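You operate a simulated robot arm through the tools that you are given. There is no shell and no other tool.

The job below is to be done with a simulated robot arm. You get a single attempt, and the scene is never put back.

Task
Test the motor at 20 Nm each way, then stop the pump.
Fine: forward first; hold each load till the screen gives a result; load to 0 before the lever moves, shaft at rest before reverse; throttles, valves and clamp stay.

The check looks at the end state, three seconds after you hand in, the way a careful person would. Anything else that was tipped, shoved, dropped, spilled or broken makes it a failure.

Robot
A 7-joint arm with a three-finger gripper, fixed in place. Base frame: the origin is on the floor under the middle of its stand, x ahead of it, y to its left, z up. Units: m, degrees, N and s.
It reaches about 1.342 m from its shoulder. Its first joint turns from -166.0 to 166.0 degrees. Payload 2.69 kg.
The TCP is the grasp point between the finger pads, 0.03 m short of the fingertips. In the tool frame z runs along the fingers and y along their closing line. The gripper opens to 0.128 m; its body begins 0.117 m behind the TCP.
Orientation is that of the tool frame in the base frame, as a unit quaternion [x, y, z, w]. With the fingers straight down and closing along the base's y, the tool's x points along the base's -x, its y along +y and its z along -z.

Tools
- The arm moves only by the tool arm_command. Its argument "plan" is a list of rows, each a list of 3 entries, a list of its own where there are three numbers: the turn, a rotation vector about the base's x, y, z in degrees, then the shift along the base's x, y, z in m, then the gripper command, from -1 (fully open) to 1 (shut), values between in proportion. In form: [[[ax, ay, az], [dx, dy, dz], gripper], ...]. A call has 1 to 20 rows; each row is the pose to reach, as a shift and turn from the pose commanded when the call began. Each row takes 0.2 s and may step no farther than 0.05 m and 8.6 degrees from the row before; otherwise, or with a gripper value out of range, the whole call is refused. Where a pose cannot be reached the arm comes as near as it can. A force on the tool above 40 N (or 10 N above the force at the start of the call, whichever is more), or a blocked arm, ends the call early, and 0.2 s more pass. The fingers move at their own pace (about 0.127 m/s each) and stop on an object; they squeeze with about 35 N. The grip force told is the motor's: it shows also when the fingers shut on nothing. Time passes only in rows, and 0.2 s behind the last, so rows that repeat a pose let the fingers close. It gives the time, the measured TCP pose, the force on the tool (base axes), the opening and the grip force at its end, in the units of the frame above (readings bear some noise), with the torque about the TCP (base axes, N m) and any sound that the robot's microphone picked up.
- Cameras (640 x 400 px; columns grow to the right, rows downward): "scene" is fixed at [0.2194, 0.4982, 1.6143]; the picture's right is [-0.92, -0.39, 0.00], its down [-0.18, 0.42, -0.89] and it looks along [0.35, -0.82, -0.46] (base axes); focal length 375 px, centre (320, 200). "wrist" rides on the gripper at [0.058, 0.054, -0.131] in the tool frame; the picture's right is [-0.68, 0.74, 0.00], its down [-0.62, -0.57, -0.55] and it looks along [-0.40, -0.37, 0.84] (tool axes); focal length 234 px, centre (320, 200). There is no depth. A picture from a camera that has moved, and an enlarged one, comes with that camera's place and axes in the base frame and with its lens.
- camera(camera): a new picture of that camera. No time passes.
- move_column(by): moves the trunk up (or, below 0, down) by that many m; the arm rides with it, the base frame stays. It gives what a move gives, with no picture.
- close_up(camera, box): a new picture of the part [left, top, right, bottom] of that camera's present view, enlarged. No time passes.
- job_done(): hands the job in; it is judged then, once.

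Nothing tells you positions but the pictures and the camera data. Unless the task says otherwise, let go and move clear before handing in.

The tools are called as a command line: name --argument value ..., lists and objects as JSON in quotes. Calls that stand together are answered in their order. arm_command: Moves the arm, as the interface text tells. Its arguments: {"type":"object","properties":{"plan":{"type":"array","items":{"type":"array"}}},"required":["plan"]} The other tools are called the same way: move_column (by) moves the trunk up or down; camera (camera) takes a picture; close_up (camera, box) takes an enlarged picture of a part of a camera's view; job_done () hands the job in.

At the start:

```text
clock: 0.0
tool_pos: [0.4774, -0.4708, 1.169]
orientation: [0.0, 1.0, 0.0, 0.0]
ft_force: [-0.5, -0.2, -0.7]
wrist_torque: [0.04, 0.01, -0.01]
opening: 0.1281
gripper_force: 0.1
trunk travel left (down, up): [-0.15, 0.2]
```

scene: 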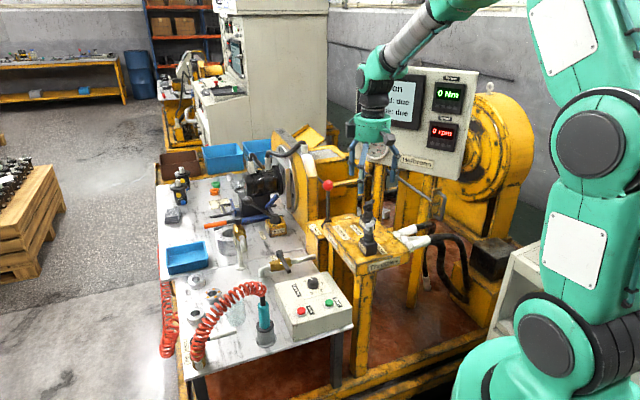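
wrist: 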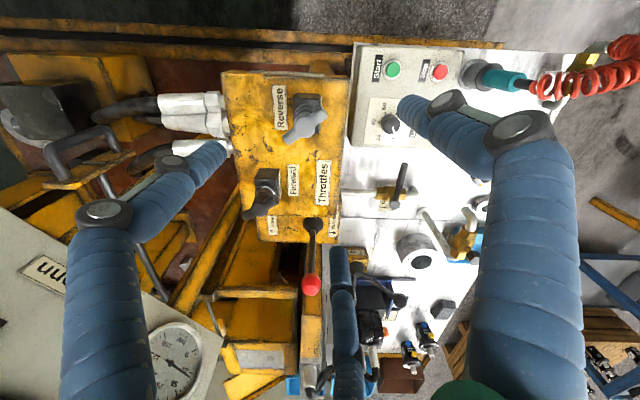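

I see a yellow test stand with a motor, a screen, a control box with Start/Stop buttons and a knob, a throttle panel, and a lever with a red ball. I'll take close-ups first to identify all the controls.

close_up --camera "scene" --box '[260, 250, 360, 350]'

close_up --camera "scene" --box '[300, 160, 420, 280]'

close_up --camera "scene" --box '[340, 60, 500, 180]'

close_up --camera "wrist" --box '[220, 40, 480, 300]'

close_up --camera "wrist" --box '[340, 40, 460, 150]'

close_up --camera "wrist" --box '[220, 180, 360, 320]'

```text
4.00 times, centred on (310, 300) of scene
camera zoom: at [0.2194, 0.4982, 1.6143], right [-0.92, -0.39, 0.0], down [-0.18, 0.42, -0.89], along [0.35, -0.82, -0.46], focal length 1498 px, centre (360, -200)
```

zoom: 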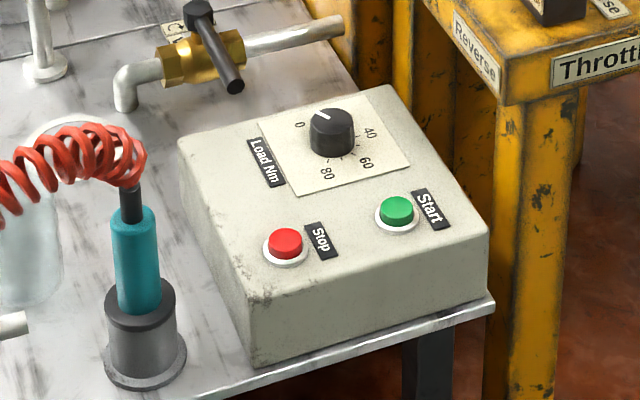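

```text
3.33 times, centred on (360, 220) of scene
camera zoom: at [0.2194, 0.4982, 1.6143], right [-0.92, -0.39, 0.0], down [-0.18, 0.42, -0.89], along [0.35, -0.82, -0.46], focal length 1249 px, centre (187, 133)
```

zoom: 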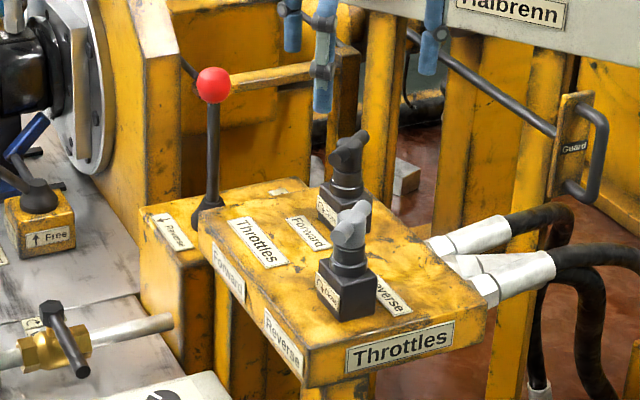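

```text
3.33 times, centred on (420, 120) of scene
camera zoom: at [0.2194, 0.4982, 1.6143], right [-0.92, -0.39, 0.0], down [-0.18, 0.42, -0.89], along [0.35, -0.82, -0.46], focal length 1249 px, centre (-13, 467)
```

zoom: 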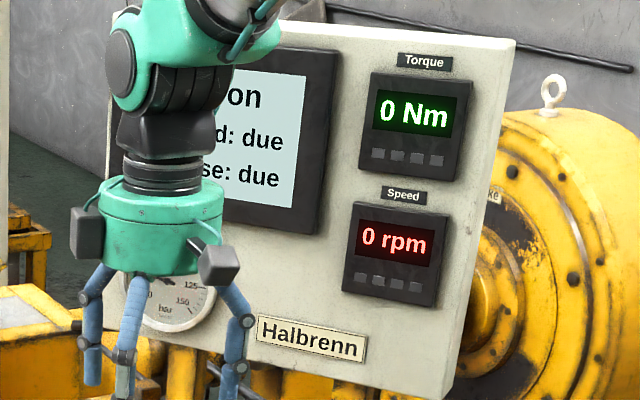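

```text
1.54 times, centred on (350, 170) of wrist
camera zoom: at [0.417, -0.4172, 1.301], right [0.68, 0.74, 0.0], down [0.62, -0.57, 0.55], along [0.4, -0.37, -0.84], focal length 360 px, centre (274, 246)
```

zoom: 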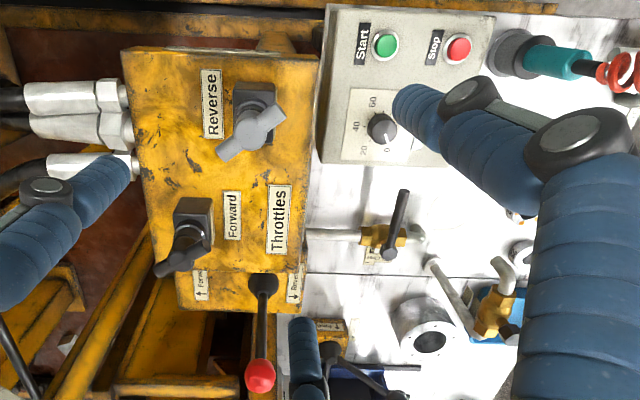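

```text
3.64 times, centred on (400, 95) of wrist
camera zoom: at [0.417, -0.4172, 1.301], right [0.68, 0.74, 0.0], down [0.62, -0.57, 0.55], along [0.4, -0.37, -0.84], focal length 852 px, centre (29, 582)
```

zoom: 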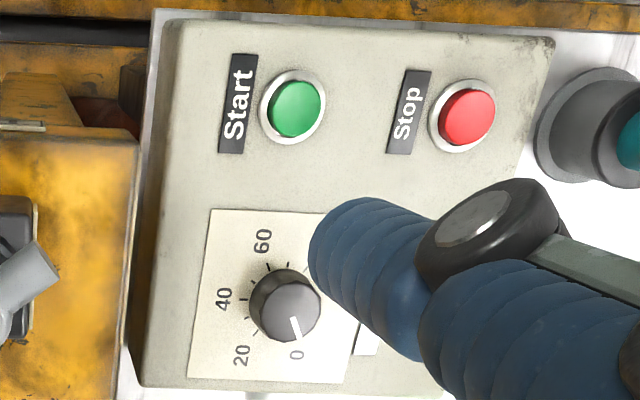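

```text
2.86 times, centred on (290, 250) of wrist
camera zoom: at [0.417, -0.4172, 1.301], right [0.68, 0.74, 0.0], down [0.62, -0.57, 0.55], along [0.4, -0.37, -0.84], focal length 669 px, centre (406, 57)
```

zoom: 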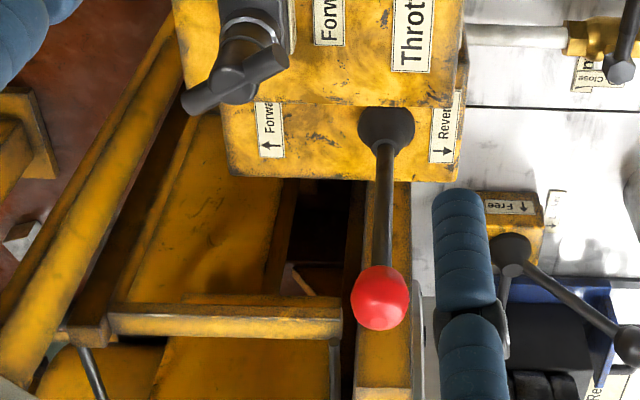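

The control box has Start (green), Stop (red) and a Load Nm knob at 0. The lever with the red ball looks centred between Forward and Reverse. I need sharper detail on the labels, the clamp and the knob scale before moving.

close_up --camera "scene" --box '[300, 170, 360, 230]'

close_up --camera "wrist" --box '[260, 200, 340, 300]'

close_up --camera "scene" --box '[200, 150, 320, 270]'

close_up --camera "scene" --box '[360, 130, 460, 250]'

close_up --camera "scene" --box '[290, 265, 340, 305]'

```text
6.67 times, centred on (330, 200) of scene
camera zoom: at [0.2194, 0.4982, 1.6143], right [-0.92, -0.39, 0.0], down [-0.18, 0.42, -0.89], along [0.35, -0.82, -0.46], focal length 2497 px, centre (253, 200)
```

zoom: 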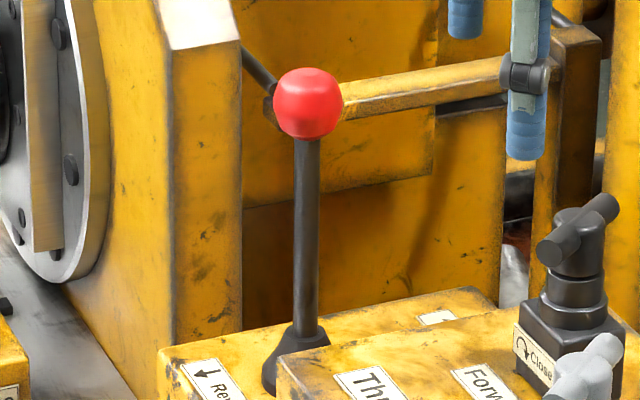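

```text
4.00 times, centred on (300, 250) of wrist
camera zoom: at [0.417, -0.4172, 1.301], right [0.68, 0.74, 0.0], down [0.62, -0.57, 0.55], along [0.4, -0.37, -0.84], focal length 937 px, centre (400, 0)
```

zoom: 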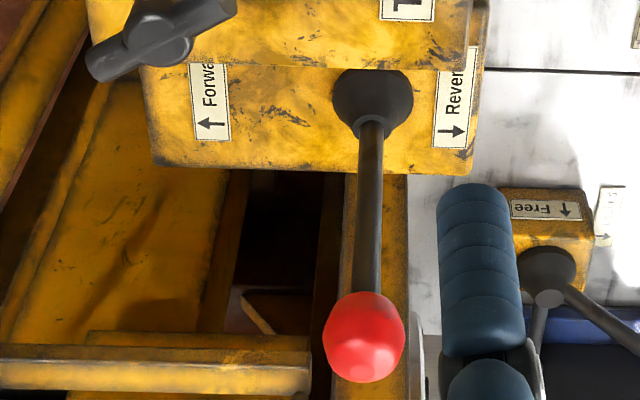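

```text
3.33 times, centred on (260, 210) of scene
camera zoom: at [0.2194, 0.4982, 1.6143], right [-0.92, -0.39, 0.0], down [-0.18, 0.42, -0.89], along [0.35, -0.82, -0.46], focal length 1249 px, centre (520, 167)
```

zoom: 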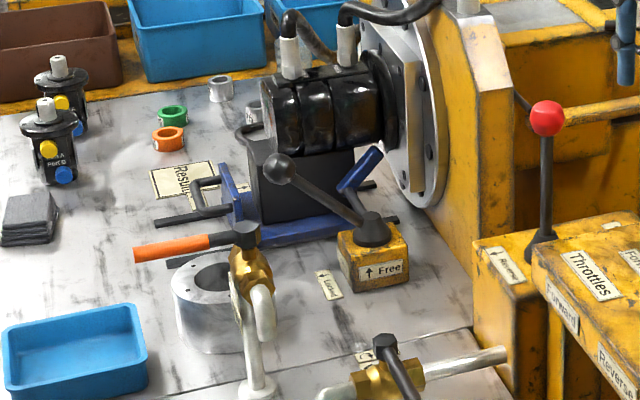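

```text
3.33 times, centred on (410, 190) of scene
camera zoom: at [0.2194, 0.4982, 1.6143], right [-0.92, -0.39, 0.0], down [-0.18, 0.42, -0.89], along [0.35, -0.82, -0.46], focal length 1249 px, centre (20, 233)
```

zoom: 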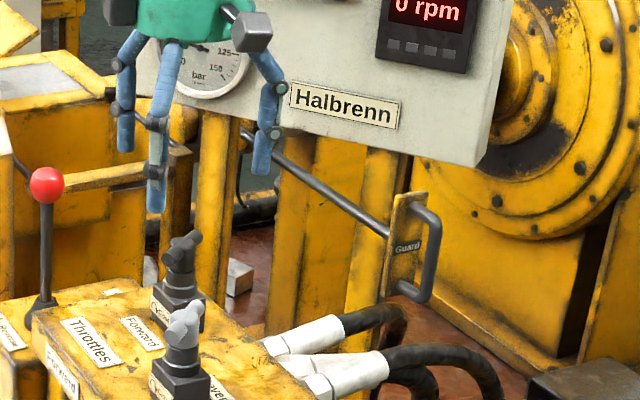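

```text
10.00 times, centred on (315, 285) of scene
camera zoom: at [0.2194, 0.4982, 1.6143], right [-0.92, -0.39, 0.0], down [-0.18, 0.42, -0.89], along [0.35, -0.82, -0.46], focal length 3746 px, centre (370, -650)
```

zoom: 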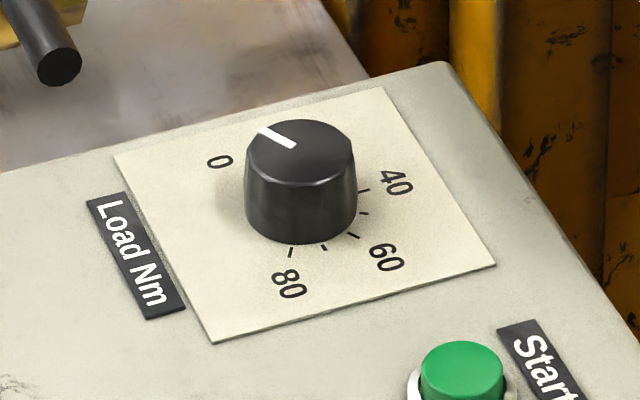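

I want to be sure about the lever's label arrows and its travel direction, so I'm zooming in further there.

close_up --camera "scene" --box '[310, 215, 350, 240]'

close_up --camera "wrist" --box '[275, 205, 325, 240]'

close_up --camera "scene" --box '[260, 215, 310, 245]'

close_up --camera "wrist" --box '[330, 170, 480, 290]'

close_up --camera "wrist" --box '[0, 280, 230, 400]'

```text
16.00 times, centred on (330, 228) of scene
camera zoom: at [0.2194, 0.4982, 1.6143], right [-0.92, -0.39, 0.0], down [-0.18, 0.42, -0.89], along [0.35, -0.82, -0.46], focal length 5993 px, centre (160, -240)
```

zoom: 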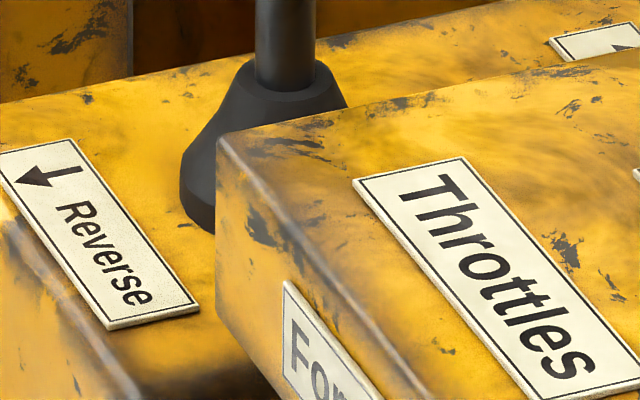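

```text
11.43 times, centred on (300, 222) of wrist
camera zoom: at [0.417, -0.4172, 1.301], right [0.68, 0.74, 0.0], down [0.62, -0.57, 0.55], along [0.4, -0.37, -0.84], focal length 2676 px, centre (549, -57)
```

zoom: 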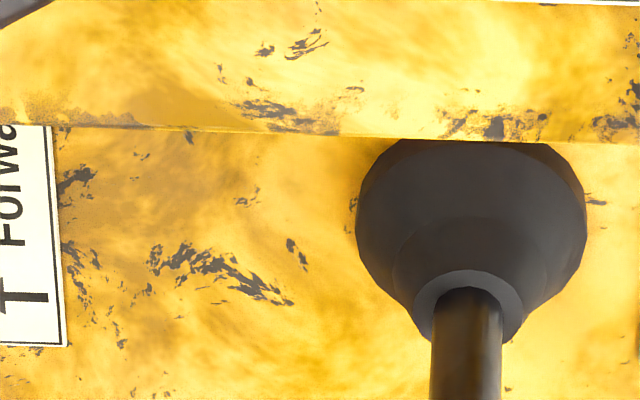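

```text
12.80 times, centred on (285, 230) of scene
camera zoom: at [0.2194, 0.4982, 1.6143], right [-0.92, -0.39, 0.0], down [-0.18, 0.42, -0.89], along [0.35, -0.82, -0.46], focal length 4794 px, centre (768, -184)
```

zoom: 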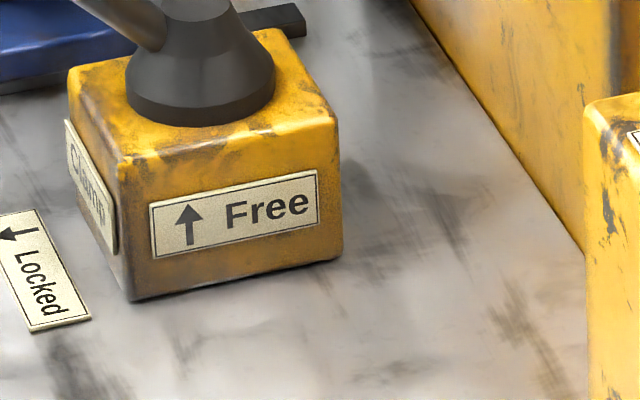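

```text
3.33 times, centred on (405, 230) of wrist
camera zoom: at [0.417, -0.4172, 1.301], right [0.68, 0.74, 0.0], down [0.62, -0.57, 0.55], along [0.4, -0.37, -0.84], focal length 781 px, centre (37, 100)
```

zoom: 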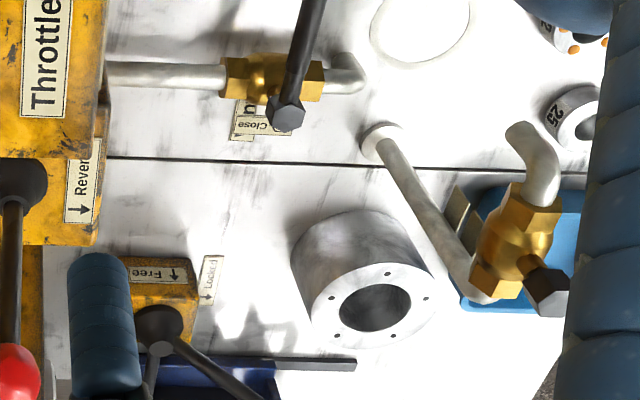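

```text
2.78 times, centred on (115, 340) of wrist
camera zoom: at [0.417, -0.4172, 1.301], right [0.68, 0.74, 0.0], down [0.62, -0.57, 0.55], along [0.4, -0.37, -0.84], focal length 652 px, centre (890, -190)
```

zoom: 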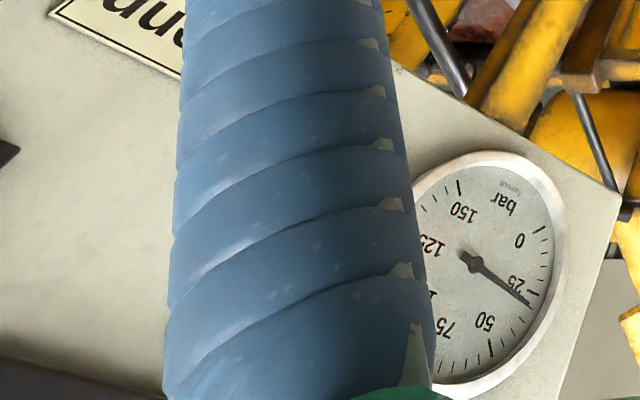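

The arrows show that Forward is toward −x,−y (left in the wrist view) and Reverse is toward +x,+y, with the lever upright in the middle. The gauge shows about 25–30 bar, so the pump may already be running. I'll move the gripper toward the control box to clear the screen and listen for sound.

arm_command --plan '[[[0, 0, 0], [0.02, 0.02, -0.01], -1], [[0, 0, 0], [0.04, 0.04, -0.02], -1], [[0, 0, 0], [0.06, 0.06, -0.03], -1], [[0, 0, 0], [0.08, 0.08, -0.04], -1], [[0, 0, 0], [0.1, 0.1, -0.05], -1], [[0, 0, 0], [0.11, 0.12, -0.06], -1]]'

```text
clock: 1.4
tool_pos: [0.5891, -0.3495, 1.1097]
orientation: [0.001, 1.0, -0.001, 0.0]
ft_force: [0.4, 0.1, -0.2]
wrist_torque: [-0.02, 0.08, 0.03]
opening: 0.1278
gripper_force: 0.1
trunk travel left (down, up): [-0.15, 0.2]
```

camera --camera "scene"

camera --camera "wrist"

close_up --camera "scene" --box '[340, 50, 500, 180]'

```text
taken
```

scene: 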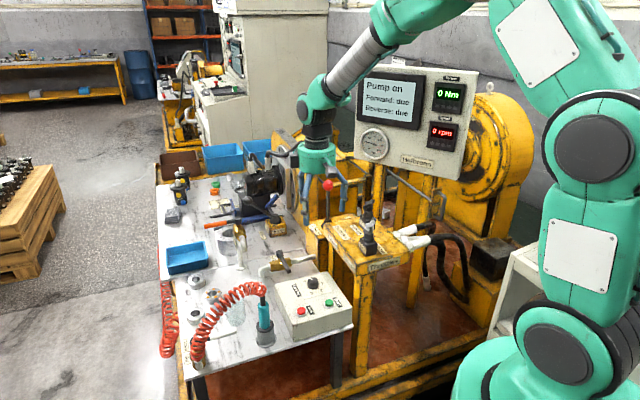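

```text
taken
camera wrist: at [0.5277, -0.2961, 1.2409], right [0.68, 0.74, 0.0], down [0.62, -0.57, 0.55], along [0.4, -0.37, -0.84], focal length 234 px, centre (320, 200)
```

wrist: 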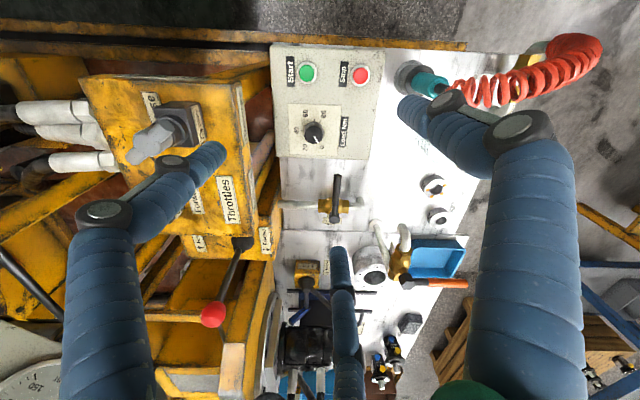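

```text
3.08 times, centred on (420, 115) of scene
camera zoom: at [0.2194, 0.4982, 1.6143], right [-0.92, -0.39, 0.0], down [-0.18, 0.42, -0.89], along [0.35, -0.82, -0.46], focal length 1152 px, centre (12, 462)
```

zoom: 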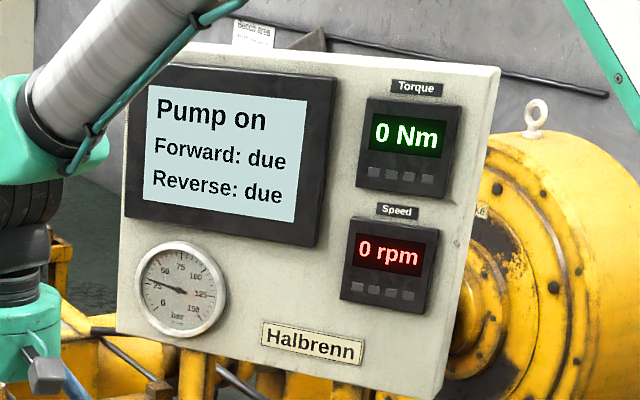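

The screen reads "Pump on", with forward and reverse both due, so Start needn't be touched. Next I'll read the knob scale and refine the knob, lever and Stop positions from this view.

close_up --camera "wrist" --box '[280, 90, 360, 170]'

close_up --camera "wrist" --box '[260, 40, 390, 170]'

close_up --camera "wrist" --box '[180, 220, 290, 340]'

close_up --camera "scene" --box '[280, 130, 380, 240]'

```text
5.00 times, centred on (320, 130) of wrist
camera zoom: at [0.5277, -0.2961, 1.2409], right [0.68, 0.74, 0.0], down [0.62, -0.57, 0.55], along [0.4, -0.37, -0.84], focal length 1171 px, centre (320, 550)
```

zoom: 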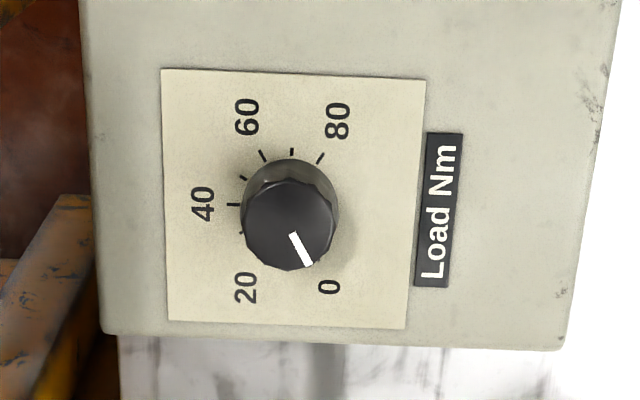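

```text
3.08 times, centred on (325, 105) of wrist
camera zoom: at [0.5277, -0.2961, 1.2409], right [0.68, 0.74, 0.0], down [0.62, -0.57, 0.55], along [0.4, -0.37, -0.84], focal length 720 px, centre (305, 492)
```

zoom: 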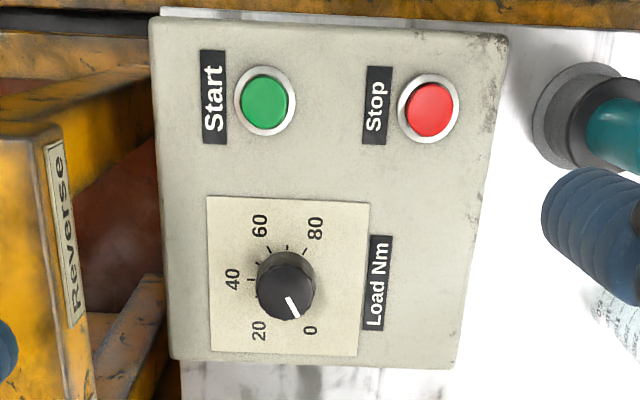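

```text
3.33 times, centred on (235, 280) of wrist
camera zoom: at [0.5277, -0.2961, 1.2409], right [0.68, 0.74, 0.0], down [0.62, -0.57, 0.55], along [0.4, -0.37, -0.84], focal length 781 px, centre (603, -67)
```

zoom: 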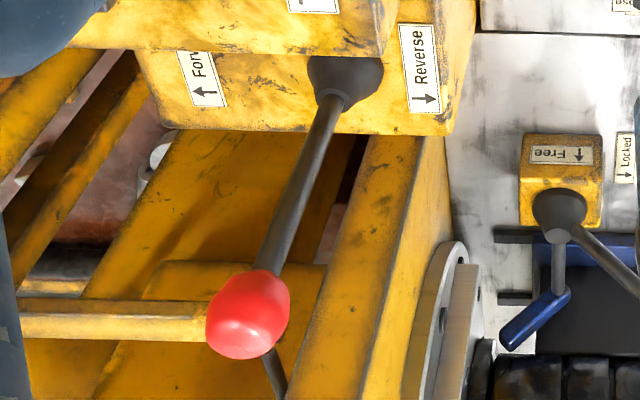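

```text
3.64 times, centred on (330, 185) of scene
camera zoom: at [0.2194, 0.4982, 1.6143], right [-0.92, -0.39, 0.0], down [-0.18, 0.42, -0.89], along [0.35, -0.82, -0.46], focal length 1362 px, centre (284, 254)
```

zoom: 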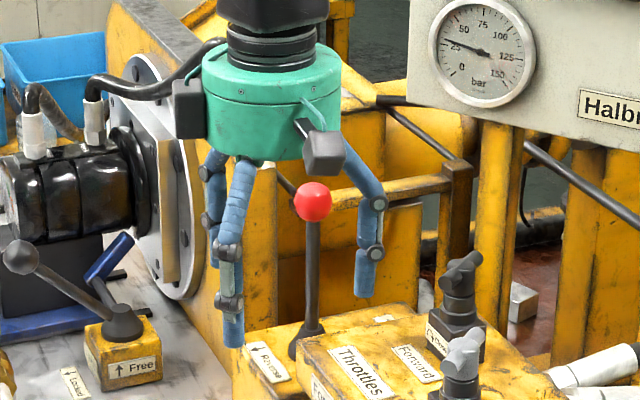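

The knob is at 0 with marks clockwise to 20, 40, 60 and 80. I'm zooming on the lever arrow labels and the "Free"/"Locked" labels once more to be certain of directions.

close_up --camera "wrist" --box '[235, 225, 285, 260]'

close_up --camera "wrist" --box '[185, 225, 215, 255]'

close_up --camera "scene" --box '[305, 222, 335, 242]'

close_up --camera "scene" --box '[330, 205, 370, 235]'

```text
11.43 times, centred on (260, 242) of wrist
camera zoom: at [0.5277, -0.2961, 1.2409], right [0.68, 0.74, 0.0], down [0.62, -0.57, 0.55], along [0.4, -0.37, -0.84], focal length 2676 px, centre (1006, -286)
```

zoom: 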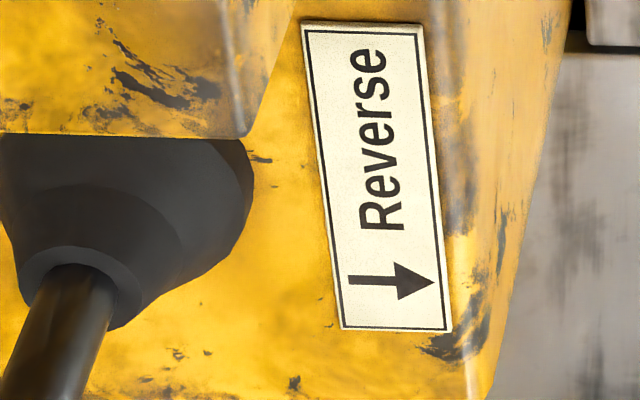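

```text
13.33 times, centred on (200, 240) of wrist
camera zoom: at [0.5277, -0.2961, 1.2409], right [0.68, 0.74, 0.0], down [0.62, -0.57, 0.55], along [0.4, -0.37, -0.84], focal length 3122 px, centre (1920, -333)
```

zoom: 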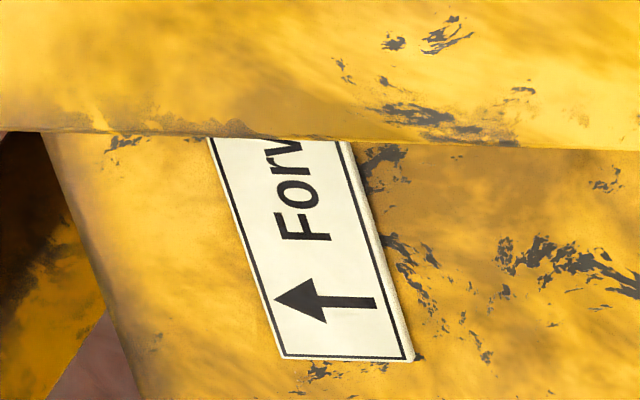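

```text
16.00 times, centred on (320, 232) of scene
camera zoom: at [0.2194, 0.4982, 1.6143], right [-0.92, -0.39, 0.0], down [-0.18, 0.42, -0.89], along [0.35, -0.82, -0.46], focal length 5993 px, centre (320, -312)
```

zoom: 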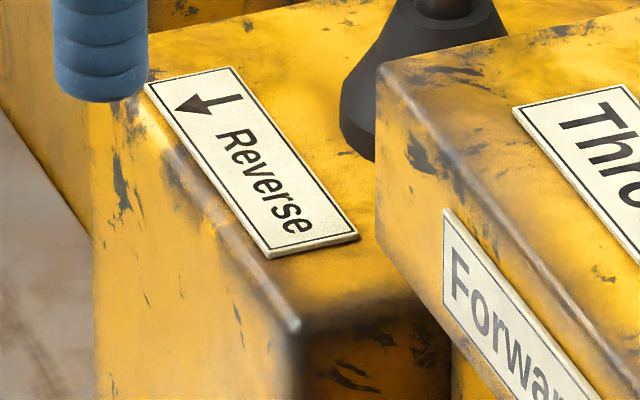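

```text
13.33 times, centred on (350, 220) of scene
camera zoom: at [0.2194, 0.4982, 1.6143], right [-0.92, -0.39, 0.0], down [-0.18, 0.42, -0.89], along [0.35, -0.82, -0.46], focal length 4994 px, centre (-80, -67)
```

zoom: 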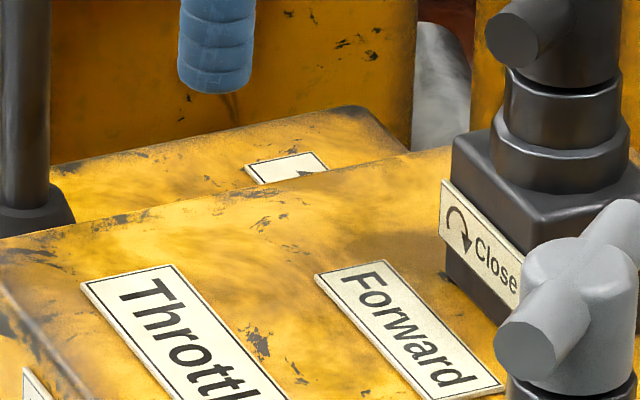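

The arrows are confirmed: Forward points toward −x,−y and Reverse toward +x,+y. I place the ball near [0.687, −0.686, 1.016], the knob near [0.623, −0.400, 0.80] and Stop near [0.607, −0.273, 0.786]. I'll go above the ball to check what's around it before gripping.

arm_command --plan '[[[0, 0, 0], [0.0, 0.0, 0.04], -1], [[0, 0, 0], [0.01, -0.035, 0.055], -1], [[0, 0, 0], [0.02, -0.075, 0.06], -1], [[0, 0, 0], [0.032, -0.115, 0.06], -1], [[0, 0, 0], [0.044, -0.155, 0.06], -1], [[0, 0, 0], [0.056, -0.195, 0.06], -1], [[0, 0, 0], [0.068, -0.235, 0.06], -1], [[0, 0, 0], [0.08, -0.275, 0.06], -1], [[0, 0, 0], [0.09, -0.31, 0.06], -1], [[0, 0, 0], [0.098, -0.3365, 0.06], -1]]'

camera --camera "wrist"

camera --camera "scene"

```text
clock: 3.6
tool_pos: [0.6856, -0.6857, 1.1683]
orientation: [0.0, 1.0, 0.0, 0.0]
ft_force: [-0.9, -0.1, 0.5]
wrist_torque: [-0.03, 0.0, 0.06]
opening: 0.1278
gripper_force: 0.1
trunk travel left (down, up): [-0.15, 0.2]
```

```text
taken
camera wrist: at [0.626, -0.6319, 1.3001], right [0.68, 0.74, 0.0], down [0.62, -0.57, 0.55], along [0.4, -0.37, -0.84], focal length 234 px, centre (320, 200)
```

wrist: 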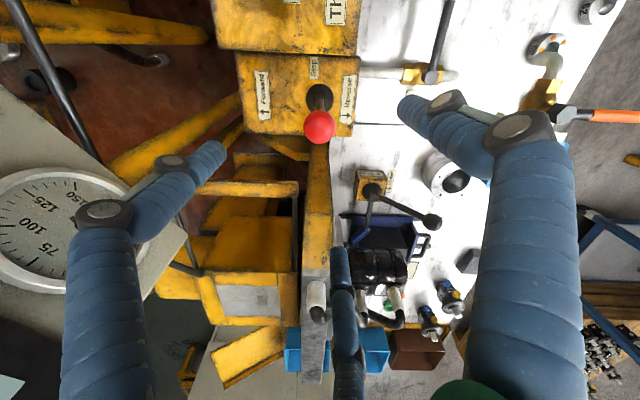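

```text
taken
```

scene: 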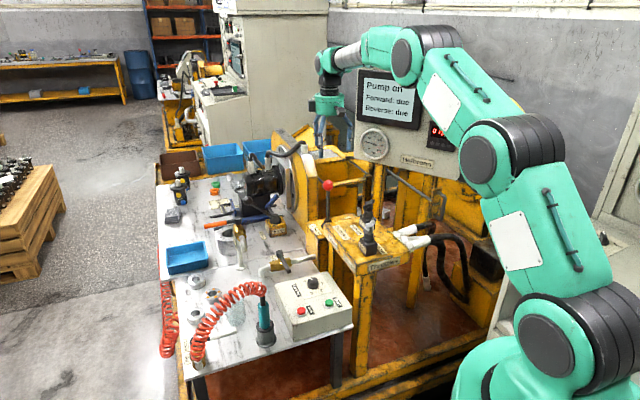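

From above, the ball is right under the TCP, and the nearby yellow rail is lower and well off to the side. There's a third label behind the lever, so I'm zooming to read it.

close_up --camera "wrist" --box '[240, 50, 370, 150]'

close_up --camera "scene" --box '[300, 80, 460, 180]'

close_up --camera "wrist" --box '[330, 160, 450, 250]'

```text
4.00 times, centred on (305, 100) of wrist
camera zoom: at [0.626, -0.6319, 1.3001], right [0.68, 0.74, 0.0], down [0.62, -0.57, 0.55], along [0.4, -0.37, -0.84], focal length 937 px, centre (380, 600)
```

zoom: 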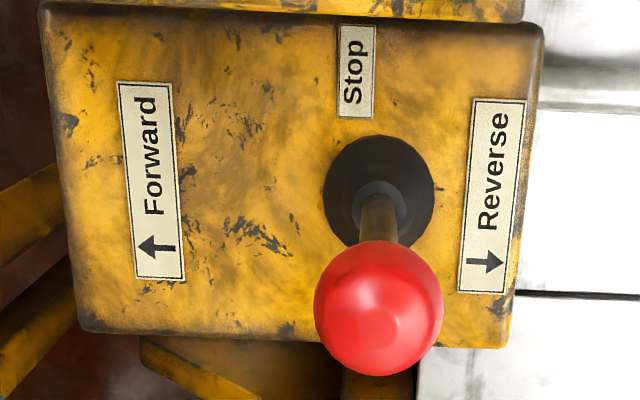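

```text
4.00 times, centred on (380, 130) of scene
camera zoom: at [0.2194, 0.4982, 1.6143], right [-0.92, -0.39, 0.0], down [-0.18, 0.42, -0.89], along [0.35, -0.82, -0.46], focal length 1498 px, centre (80, 480)
```

zoom: 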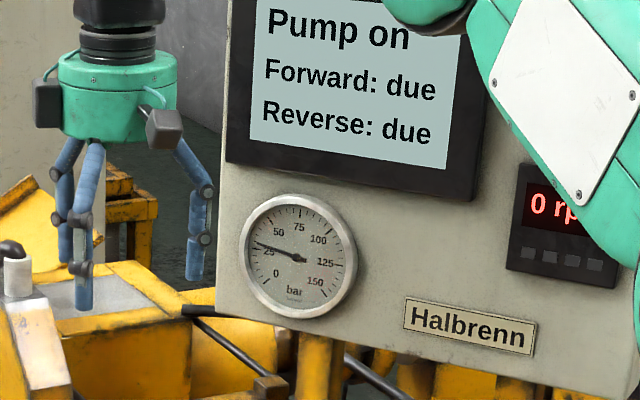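

```text
4.44 times, centred on (390, 205) of wrist
camera zoom: at [0.626, -0.6319, 1.3001], right [0.68, 0.74, 0.0], down [0.62, -0.57, 0.55], along [0.4, -0.37, -0.84], focal length 1041 px, centre (9, 178)
```

zoom: 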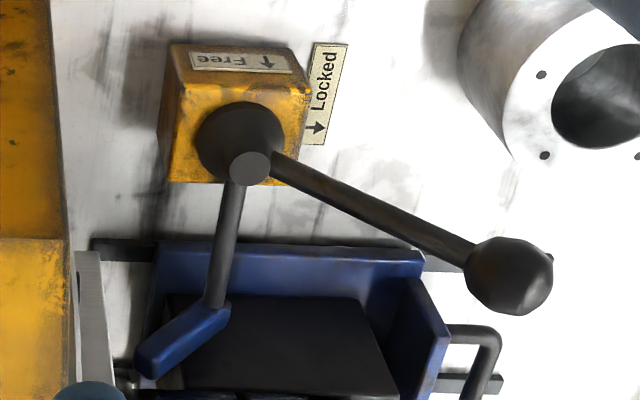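

The middle label reads "Stop", so the lever is at Stop now and moves along the box toward the Forward label. I'll lower straight down over the ball with the fingers open and then close on it.

arm_command --plan '[[[0, 0, 0], [0.0, -0.001, -0.03], -1], [[0, 0, 0], [0.0, -0.001, -0.06], -1], [[0, 0, 0], [0.0, -0.001, -0.09], -1], [[0, 0, 0], [0.0, -0.001, -0.12], -1], [[0, 0, 0], [0.0, -0.001, -0.15], -1], [[0, 0, 0], [0.0, -0.001, -0.151], -1]]'

camera --camera "wrist"

close_up --camera "scene" --box '[280, 130, 380, 230]'

```text
clock: 5.0
tool_pos: [0.6859, -0.6897, 1.0195]
orientation: [0.0, 1.0, 0.0, 0.0]
ft_force: [0.0, -0.7, -0.3]
wrist_torque: [0.06, 0.02, 0.02]
opening: 0.1279
gripper_force: 0.1
trunk travel left (down, up): [-0.15, 0.2]
```

```text
taken
camera wrist: at [0.626, -0.6364, 1.1507], right [0.68, 0.74, 0.0], down [0.62, -0.57, 0.55], along [0.4, -0.37, -0.84], focal length 234 px, centre (320, 200)
```

wrist: 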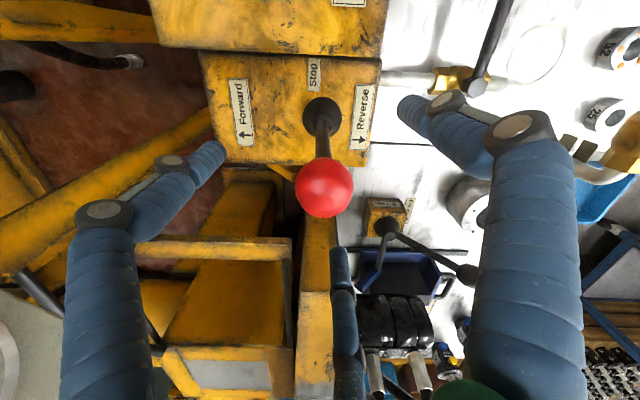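

```text
4.00 times, centred on (330, 180) of scene
camera zoom: at [0.2194, 0.4982, 1.6143], right [-0.92, -0.39, 0.0], down [-0.18, 0.42, -0.89], along [0.35, -0.82, -0.46], focal length 1498 px, centre (280, 280)
```

zoom: 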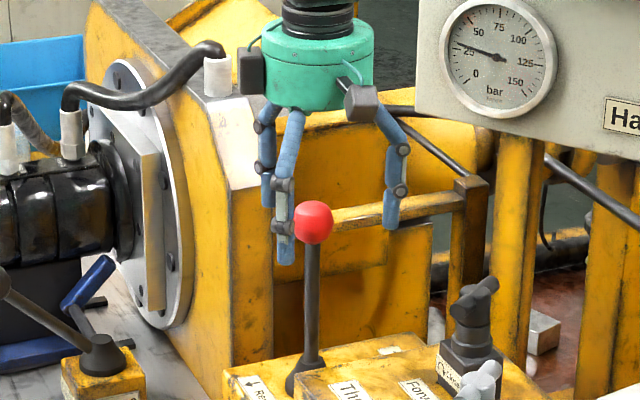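

The ball sits within a few millimetres of the grasp point. I'll nudge to centre and close on it.

arm_command --plan '[[[0, 0, 0], [0.001, 0.002, -0.002], -1], [[0, 0, 0], [0.001, 0.002, -0.002], 0.4], [[0, 0, 0], [0.001, 0.002, -0.002], 0.6], [[0, 0, 0], [0.001, 0.002, -0.002], 0.8], [[0, 0, 0], [0.001, 0.002, -0.002], 1], [[0, 0, 0], [0.001, 0.002, -0.002], 1]]'

camera --camera "wrist"

close_up --camera "scene" --box '[280, 130, 380, 230]'

```text
clock: 6.4
tool_pos: [0.6877, -0.6888, 1.0181]
orientation: [0.0, 1.0, 0.0, 0.001]
ft_force: [9.0, -6.7, -1.2]
wrist_torque: [0.03, -0.38, 0.02]
opening: 0.0388
gripper_force: 45.1
trunk travel left (down, up): [-0.15, 0.2]
```

```text
taken
camera wrist: at [0.6271, -0.6346, 1.149], right [0.68, 0.74, 0.0], down [0.62, -0.57, 0.55], along [0.4, -0.37, -0.84], focal length 234 px, centre (320, 200)
```

wrist: 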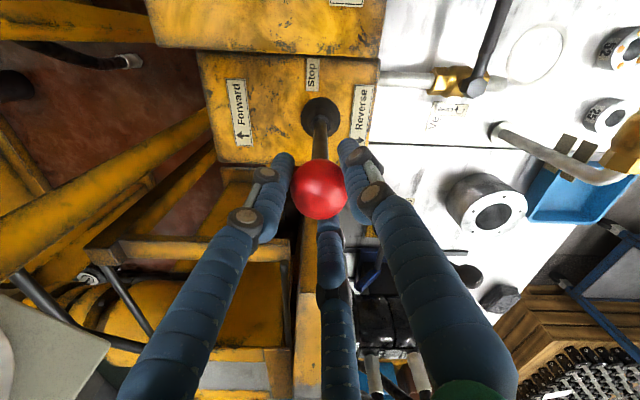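

```text
4.00 times, centred on (330, 180) of scene
camera zoom: at [0.2194, 0.4982, 1.6143], right [-0.92, -0.39, 0.0], down [-0.18, 0.42, -0.89], along [0.35, -0.82, -0.46], focal length 1498 px, centre (280, 280)
```

zoom: 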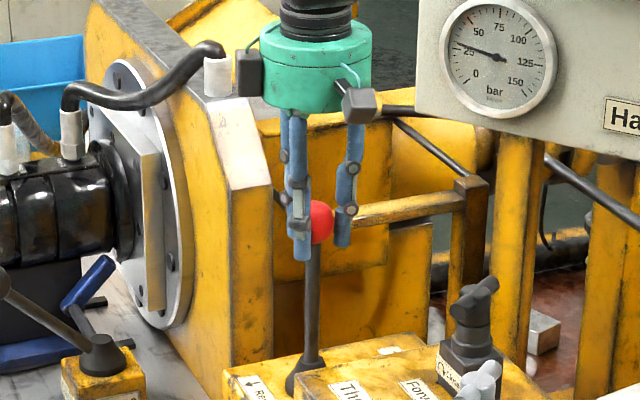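

The ball is gripped, with a small sideways load that I'll relieve. Then I'll swing the lever toward Forward in small arc steps and watch the force.

arm_command --plan '[[[0, 0, 0], [0.0015, -0.0012, 0], 1], [[1.77, -1.77, 0], [-0.0044, -0.0071, -0.0002], 1], [[3.54, -3.54, 0], [-0.0102, -0.0129, -0.0007], 1], [[5.3, -5.3, 0], [-0.016, -0.0187, -0.0016], 1], [[7.07, -7.07, 0], [-0.0218, -0.0245, -0.0029], 1]]'

close_up --camera "scene" --box '[280, 130, 380, 230]'

camera --camera "scene"

camera --camera "wrist"

```text
clock: 7.6
tool_pos: [0.6635, -0.7117, 1.0139]
orientation: [0.001, 0.996, 0.062, 0.061]
ft_force: [-0.5, -0.4, 7.4]
wrist_torque: [0.35, 0.07, -0.26]
opening: 0.0389
gripper_force: 44.6
trunk travel left (down, up): [-0.15, 0.2]
```

```text
4.00 times, centred on (330, 180) of scene
camera zoom: at [0.2194, 0.4982, 1.6143], right [-0.92, -0.39, 0.0], down [-0.18, 0.42, -0.89], along [0.35, -0.82, -0.46], focal length 1498 px, centre (280, 280)
```

zoom: 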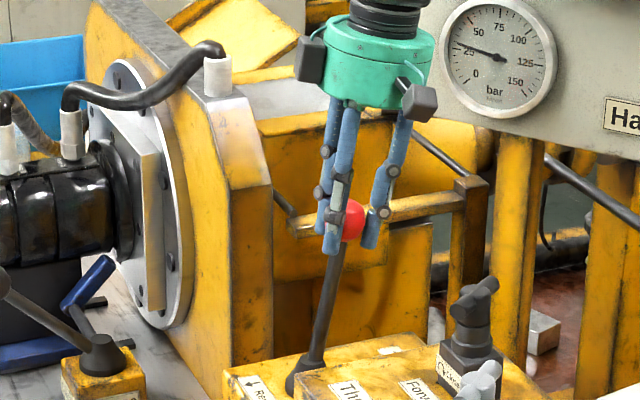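

```text
taken
```

scene: 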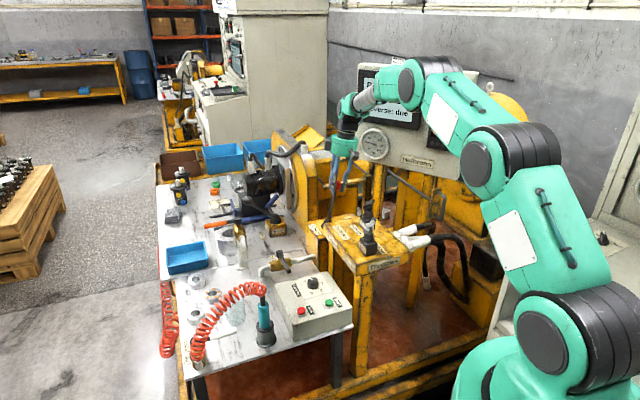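

```text
taken
camera wrist: at [0.5878, -0.674, 1.143], right [0.67, 0.73, 0.17], down [0.55, -0.63, 0.55], along [0.51, -0.27, -0.82], focal length 234 px, centre (320, 200)
```

wrist: 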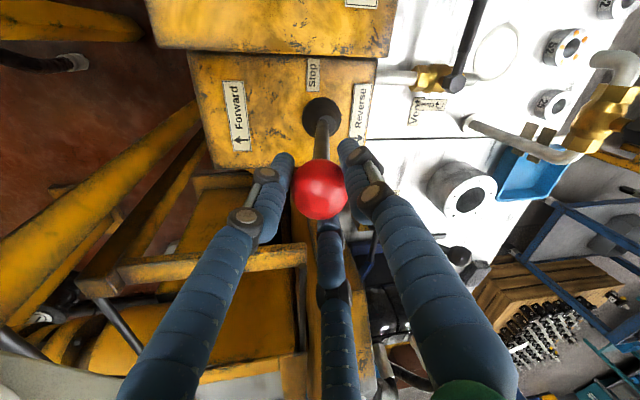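

The lever follows smoothly with only about 7 N of upward force. I'll carry on toward Forward in small steps.

arm_command --plan '[[[2.12, -2.12, 0], [-0.0069, -0.0069, -0.001], 1], [[4.24, -4.24, 0], [-0.0137, -0.0137, -0.0033], 1], [[6.36, -6.36, 0], [-0.0204, -0.0204, -0.006], 1]]'

close_up --camera "scene" --box '[280, 130, 380, 230]'

close_up --camera "scene" --box '[340, 50, 480, 180]'

```text
clock: 8.4
tool_pos: [0.6444, -0.7312, 1.0062]
orientation: [0.0, 0.986, 0.119, 0.116]
ft_force: [-7.1, 9.6, -7.5]
wrist_torque: [0.4, -0.03, -0.17]
opening: 0.0389
gripper_force: 45.0
trunk travel left (down, up): [-0.15, 0.2]
```

```text
4.00 times, centred on (330, 180) of scene
camera zoom: at [0.2194, 0.4982, 1.6143], right [-0.92, -0.39, 0.0], down [-0.18, 0.42, -0.89], along [0.35, -0.82, -0.46], focal length 1498 px, centre (280, 280)
```

zoom: 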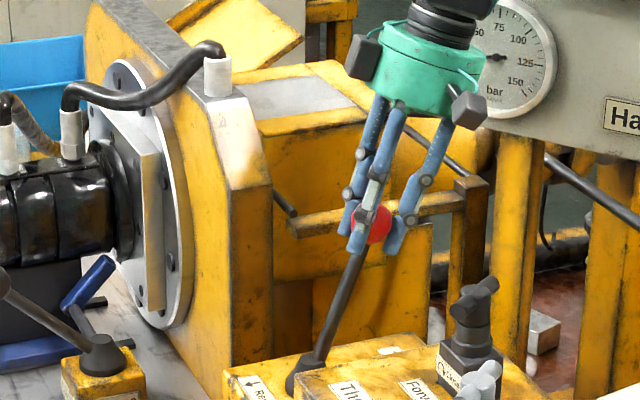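

```text
3.08 times, centred on (410, 115) of scene
camera zoom: at [0.2194, 0.4982, 1.6143], right [-0.92, -0.39, 0.0], down [-0.18, 0.42, -0.89], along [0.35, -0.82, -0.46], focal length 1152 px, centre (43, 462)
```

zoom: 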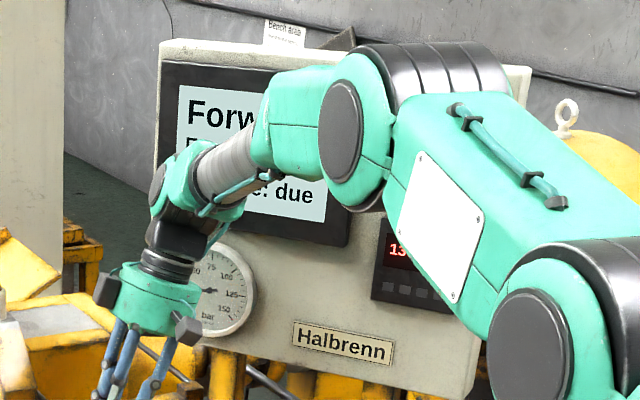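

The screen now says "Forw…" and the shaft is turning. I'll push slightly further so the lever sits firmly at its Forward position, and ease the side load.

arm_command --plan '[[[0, 0, 0], [-0.0012, 0.0016, -0.0012], 1], [[1.06, -1.06, 0], [-0.0045, -0.0017, -0.003], 1], [[2.12, -2.12, 0], [-0.0078, -0.005, -0.005], 1]]'

close_up --camera "scene" --box '[280, 130, 380, 230]'

camera --camera "wrist"

```text
clock: 9.2
tool_pos: [0.6378, -0.7378, 1.0031]
orientation: [0.001, 0.982, 0.135, 0.135]
ft_force: [1.7, -1.4, -6.9]
wrist_torque: [-0.05, -0.04, -0.23]
opening: 0.0385
gripper_force: 45.6
trunk travel left (down, up): [-0.15, 0.2]
```

```text
4.00 times, centred on (330, 180) of scene
camera zoom: at [0.2194, 0.4982, 1.6143], right [-0.92, -0.39, 0.0], down [-0.18, 0.42, -0.89], along [0.35, -0.82, -0.46], focal length 1498 px, centre (280, 280)
```

zoom: 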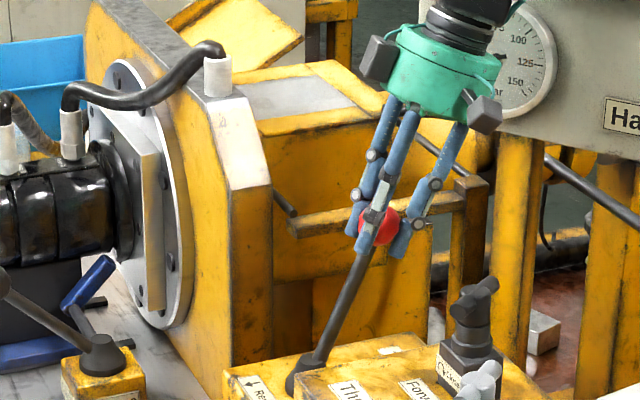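

```text
taken
camera wrist: at [0.5433, -0.7185, 1.1232], right [0.62, 0.69, 0.37], down [0.47, -0.71, 0.52], along [0.62, -0.15, -0.77], focal length 234 px, centre (320, 200)
```

wrist: 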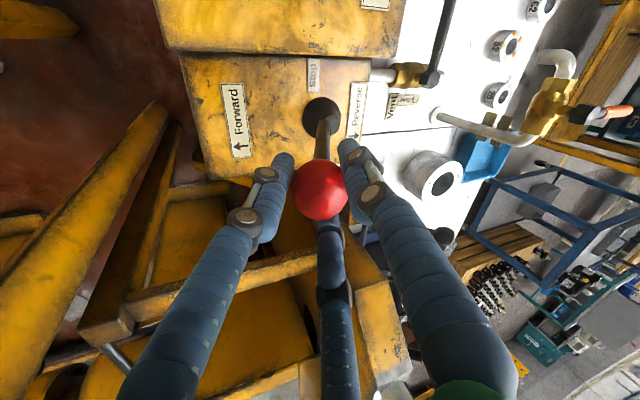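

There's no spring force and no hard stop yet at about 22°. One more small step will show whether the lever seats.

arm_command --plan '[[[1.06, -1.06, 0], [-0.0033, -0.0033, -0.0015], 1], [[2.12, -2.12, 0], [-0.0065, -0.0065, -0.003], 1], [[2.12, -2.12, 0], [-0.0065, -0.0065, -0.003], 1]]'

close_up --camera "scene" --box '[280, 130, 380, 230]'

```text
clock: 9.9
tool_pos: [0.6344, -0.7393, 1.0016]
orientation: [-0.003, 0.976, 0.154, 0.154]
ft_force: [11.2, 0.5, -3.0]
wrist_torque: [0.53, -0.65, 0.18]
opening: 0.0387
gripper_force: 45.7
trunk travel left (down, up): [-0.15, 0.2]
stopped in row 3: the force on the tool passed its limit at 41 N (the readings are from after the stop); the commanded pose is now the measured one
```

```text
4.00 times, centred on (330, 180) of scene
camera zoom: at [0.2194, 0.4982, 1.6143], right [-0.92, -0.39, 0.0], down [-0.18, 0.42, -0.89], along [0.35, -0.82, -0.46], focal length 1498 px, centre (280, 280)
```

zoom: 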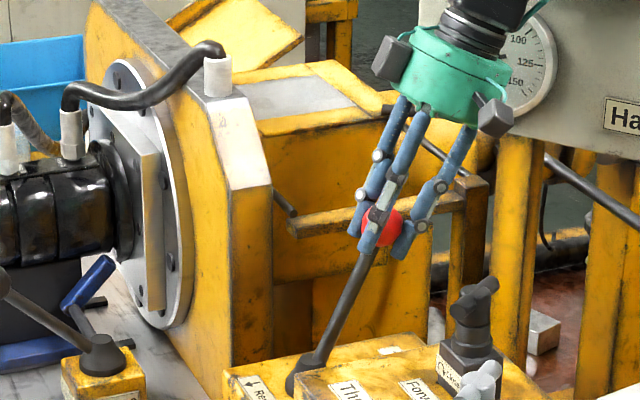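

The lever hit its Forward end stop, at about 23°. Now I'll open the fingers partway, just enough to clear the ball, and back out along the tilted tool axis.

arm_command --plan '[[[0, 0, 0], [0, 0, 0], 0.2], [[0, 0, 0], [0, 0, 0], -0.1], [[0, 0, 0], [0, 0, 0], -0.1], [[0, 0, 0], [-0.006, -0.006, 0.018], -0.1], [[0, 0, 0], [-0.015, -0.015, 0.045], -0.1], [[0, 0, 0], [-0.027, -0.027, 0.081], -0.1], [[0, 0, 0], [-0.039, -0.039, 0.117], -0.1]]'

camera --camera "wrist"

close_up --camera "scene" --box '[280, 130, 380, 230]'

camera --camera "scene"

```text
clock: 11.7
tool_pos: [0.6047, -0.7531, 1.0954]
orientation: [-0.006, 0.975, 0.172, 0.143]
ft_force: [-1.0, 0.2, -0.1]
wrist_torque: [0.03, -0.02, 0.03]
opening: 0.0704
gripper_force: 0.0
trunk travel left (down, up): [-0.15, 0.2]
stopped in row 7: the arm was blocked; the commanded pose is now the measured one
```

```text
taken
camera wrist: at [0.507, -0.7451, 1.215], right [0.6, 0.67, 0.43], down [0.47, -0.74, 0.48], along [0.64, -0.08, -0.76], focal length 234 px, centre (320, 200)
```

wrist: 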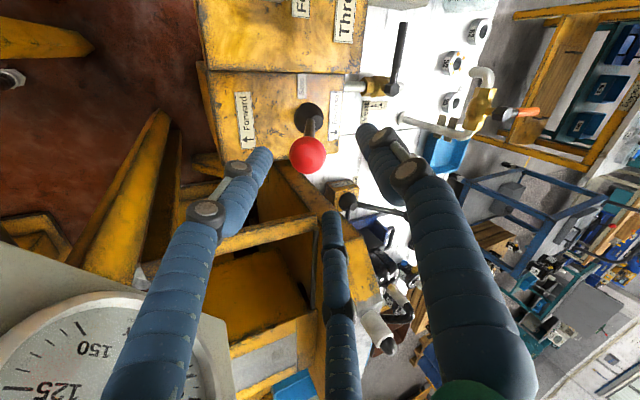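

```text
4.00 times, centred on (330, 180) of scene
camera zoom: at [0.2194, 0.4982, 1.6143], right [-0.92, -0.39, 0.0], down [-0.18, 0.42, -0.89], along [0.35, -0.82, -0.46], focal length 1498 px, centre (280, 280)
```

zoom: 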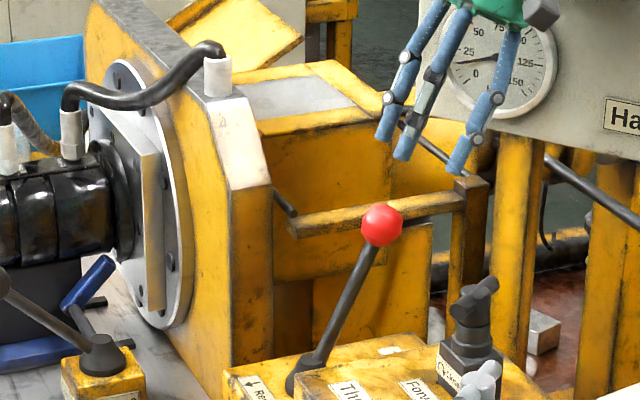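

```text
taken
```

scene: 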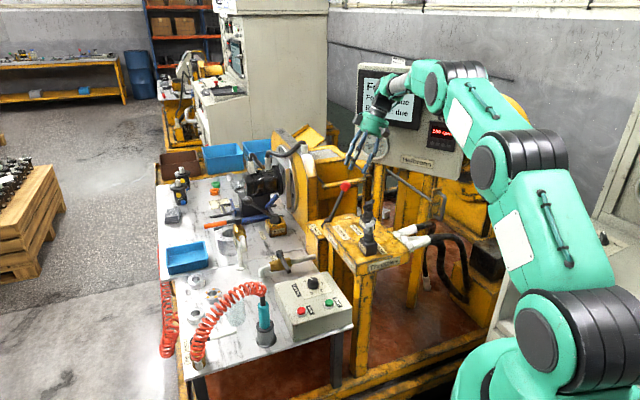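

The lever stays in Forward on its own, but the arm reported a block while backing out toward −y. I'm checking what it touched before moving away.

close_up --camera "scene" --box '[330, 40, 500, 190]'

close_up --camera "wrist" --box '[0, 200, 240, 400]'

```text
2.67 times, centred on (415, 115) of scene
camera zoom: at [0.2194, 0.4982, 1.6143], right [-0.92, -0.39, 0.0], down [-0.18, 0.42, -0.89], along [0.35, -0.82, -0.46], focal length 999 px, centre (67, 427)
```

zoom: 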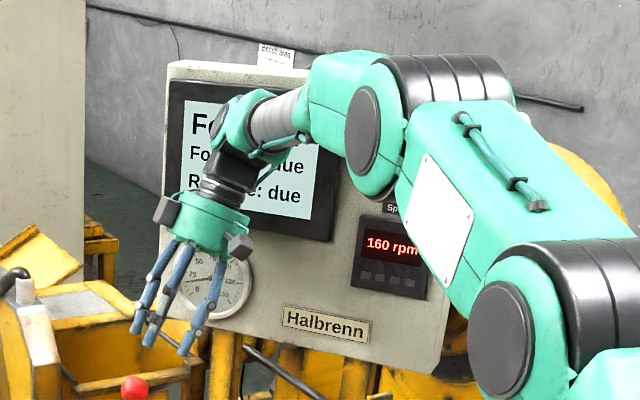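

```text
2.00 times, centred on (120, 300) of wrist
camera zoom: at [0.507, -0.7451, 1.215], right [0.6, 0.67, 0.43], down [0.47, -0.74, 0.48], along [0.64, -0.08, -0.76], focal length 468 px, centre (720, 0)
```

zoom: 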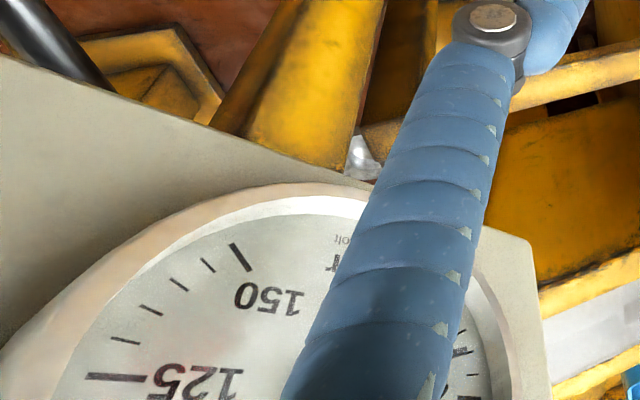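

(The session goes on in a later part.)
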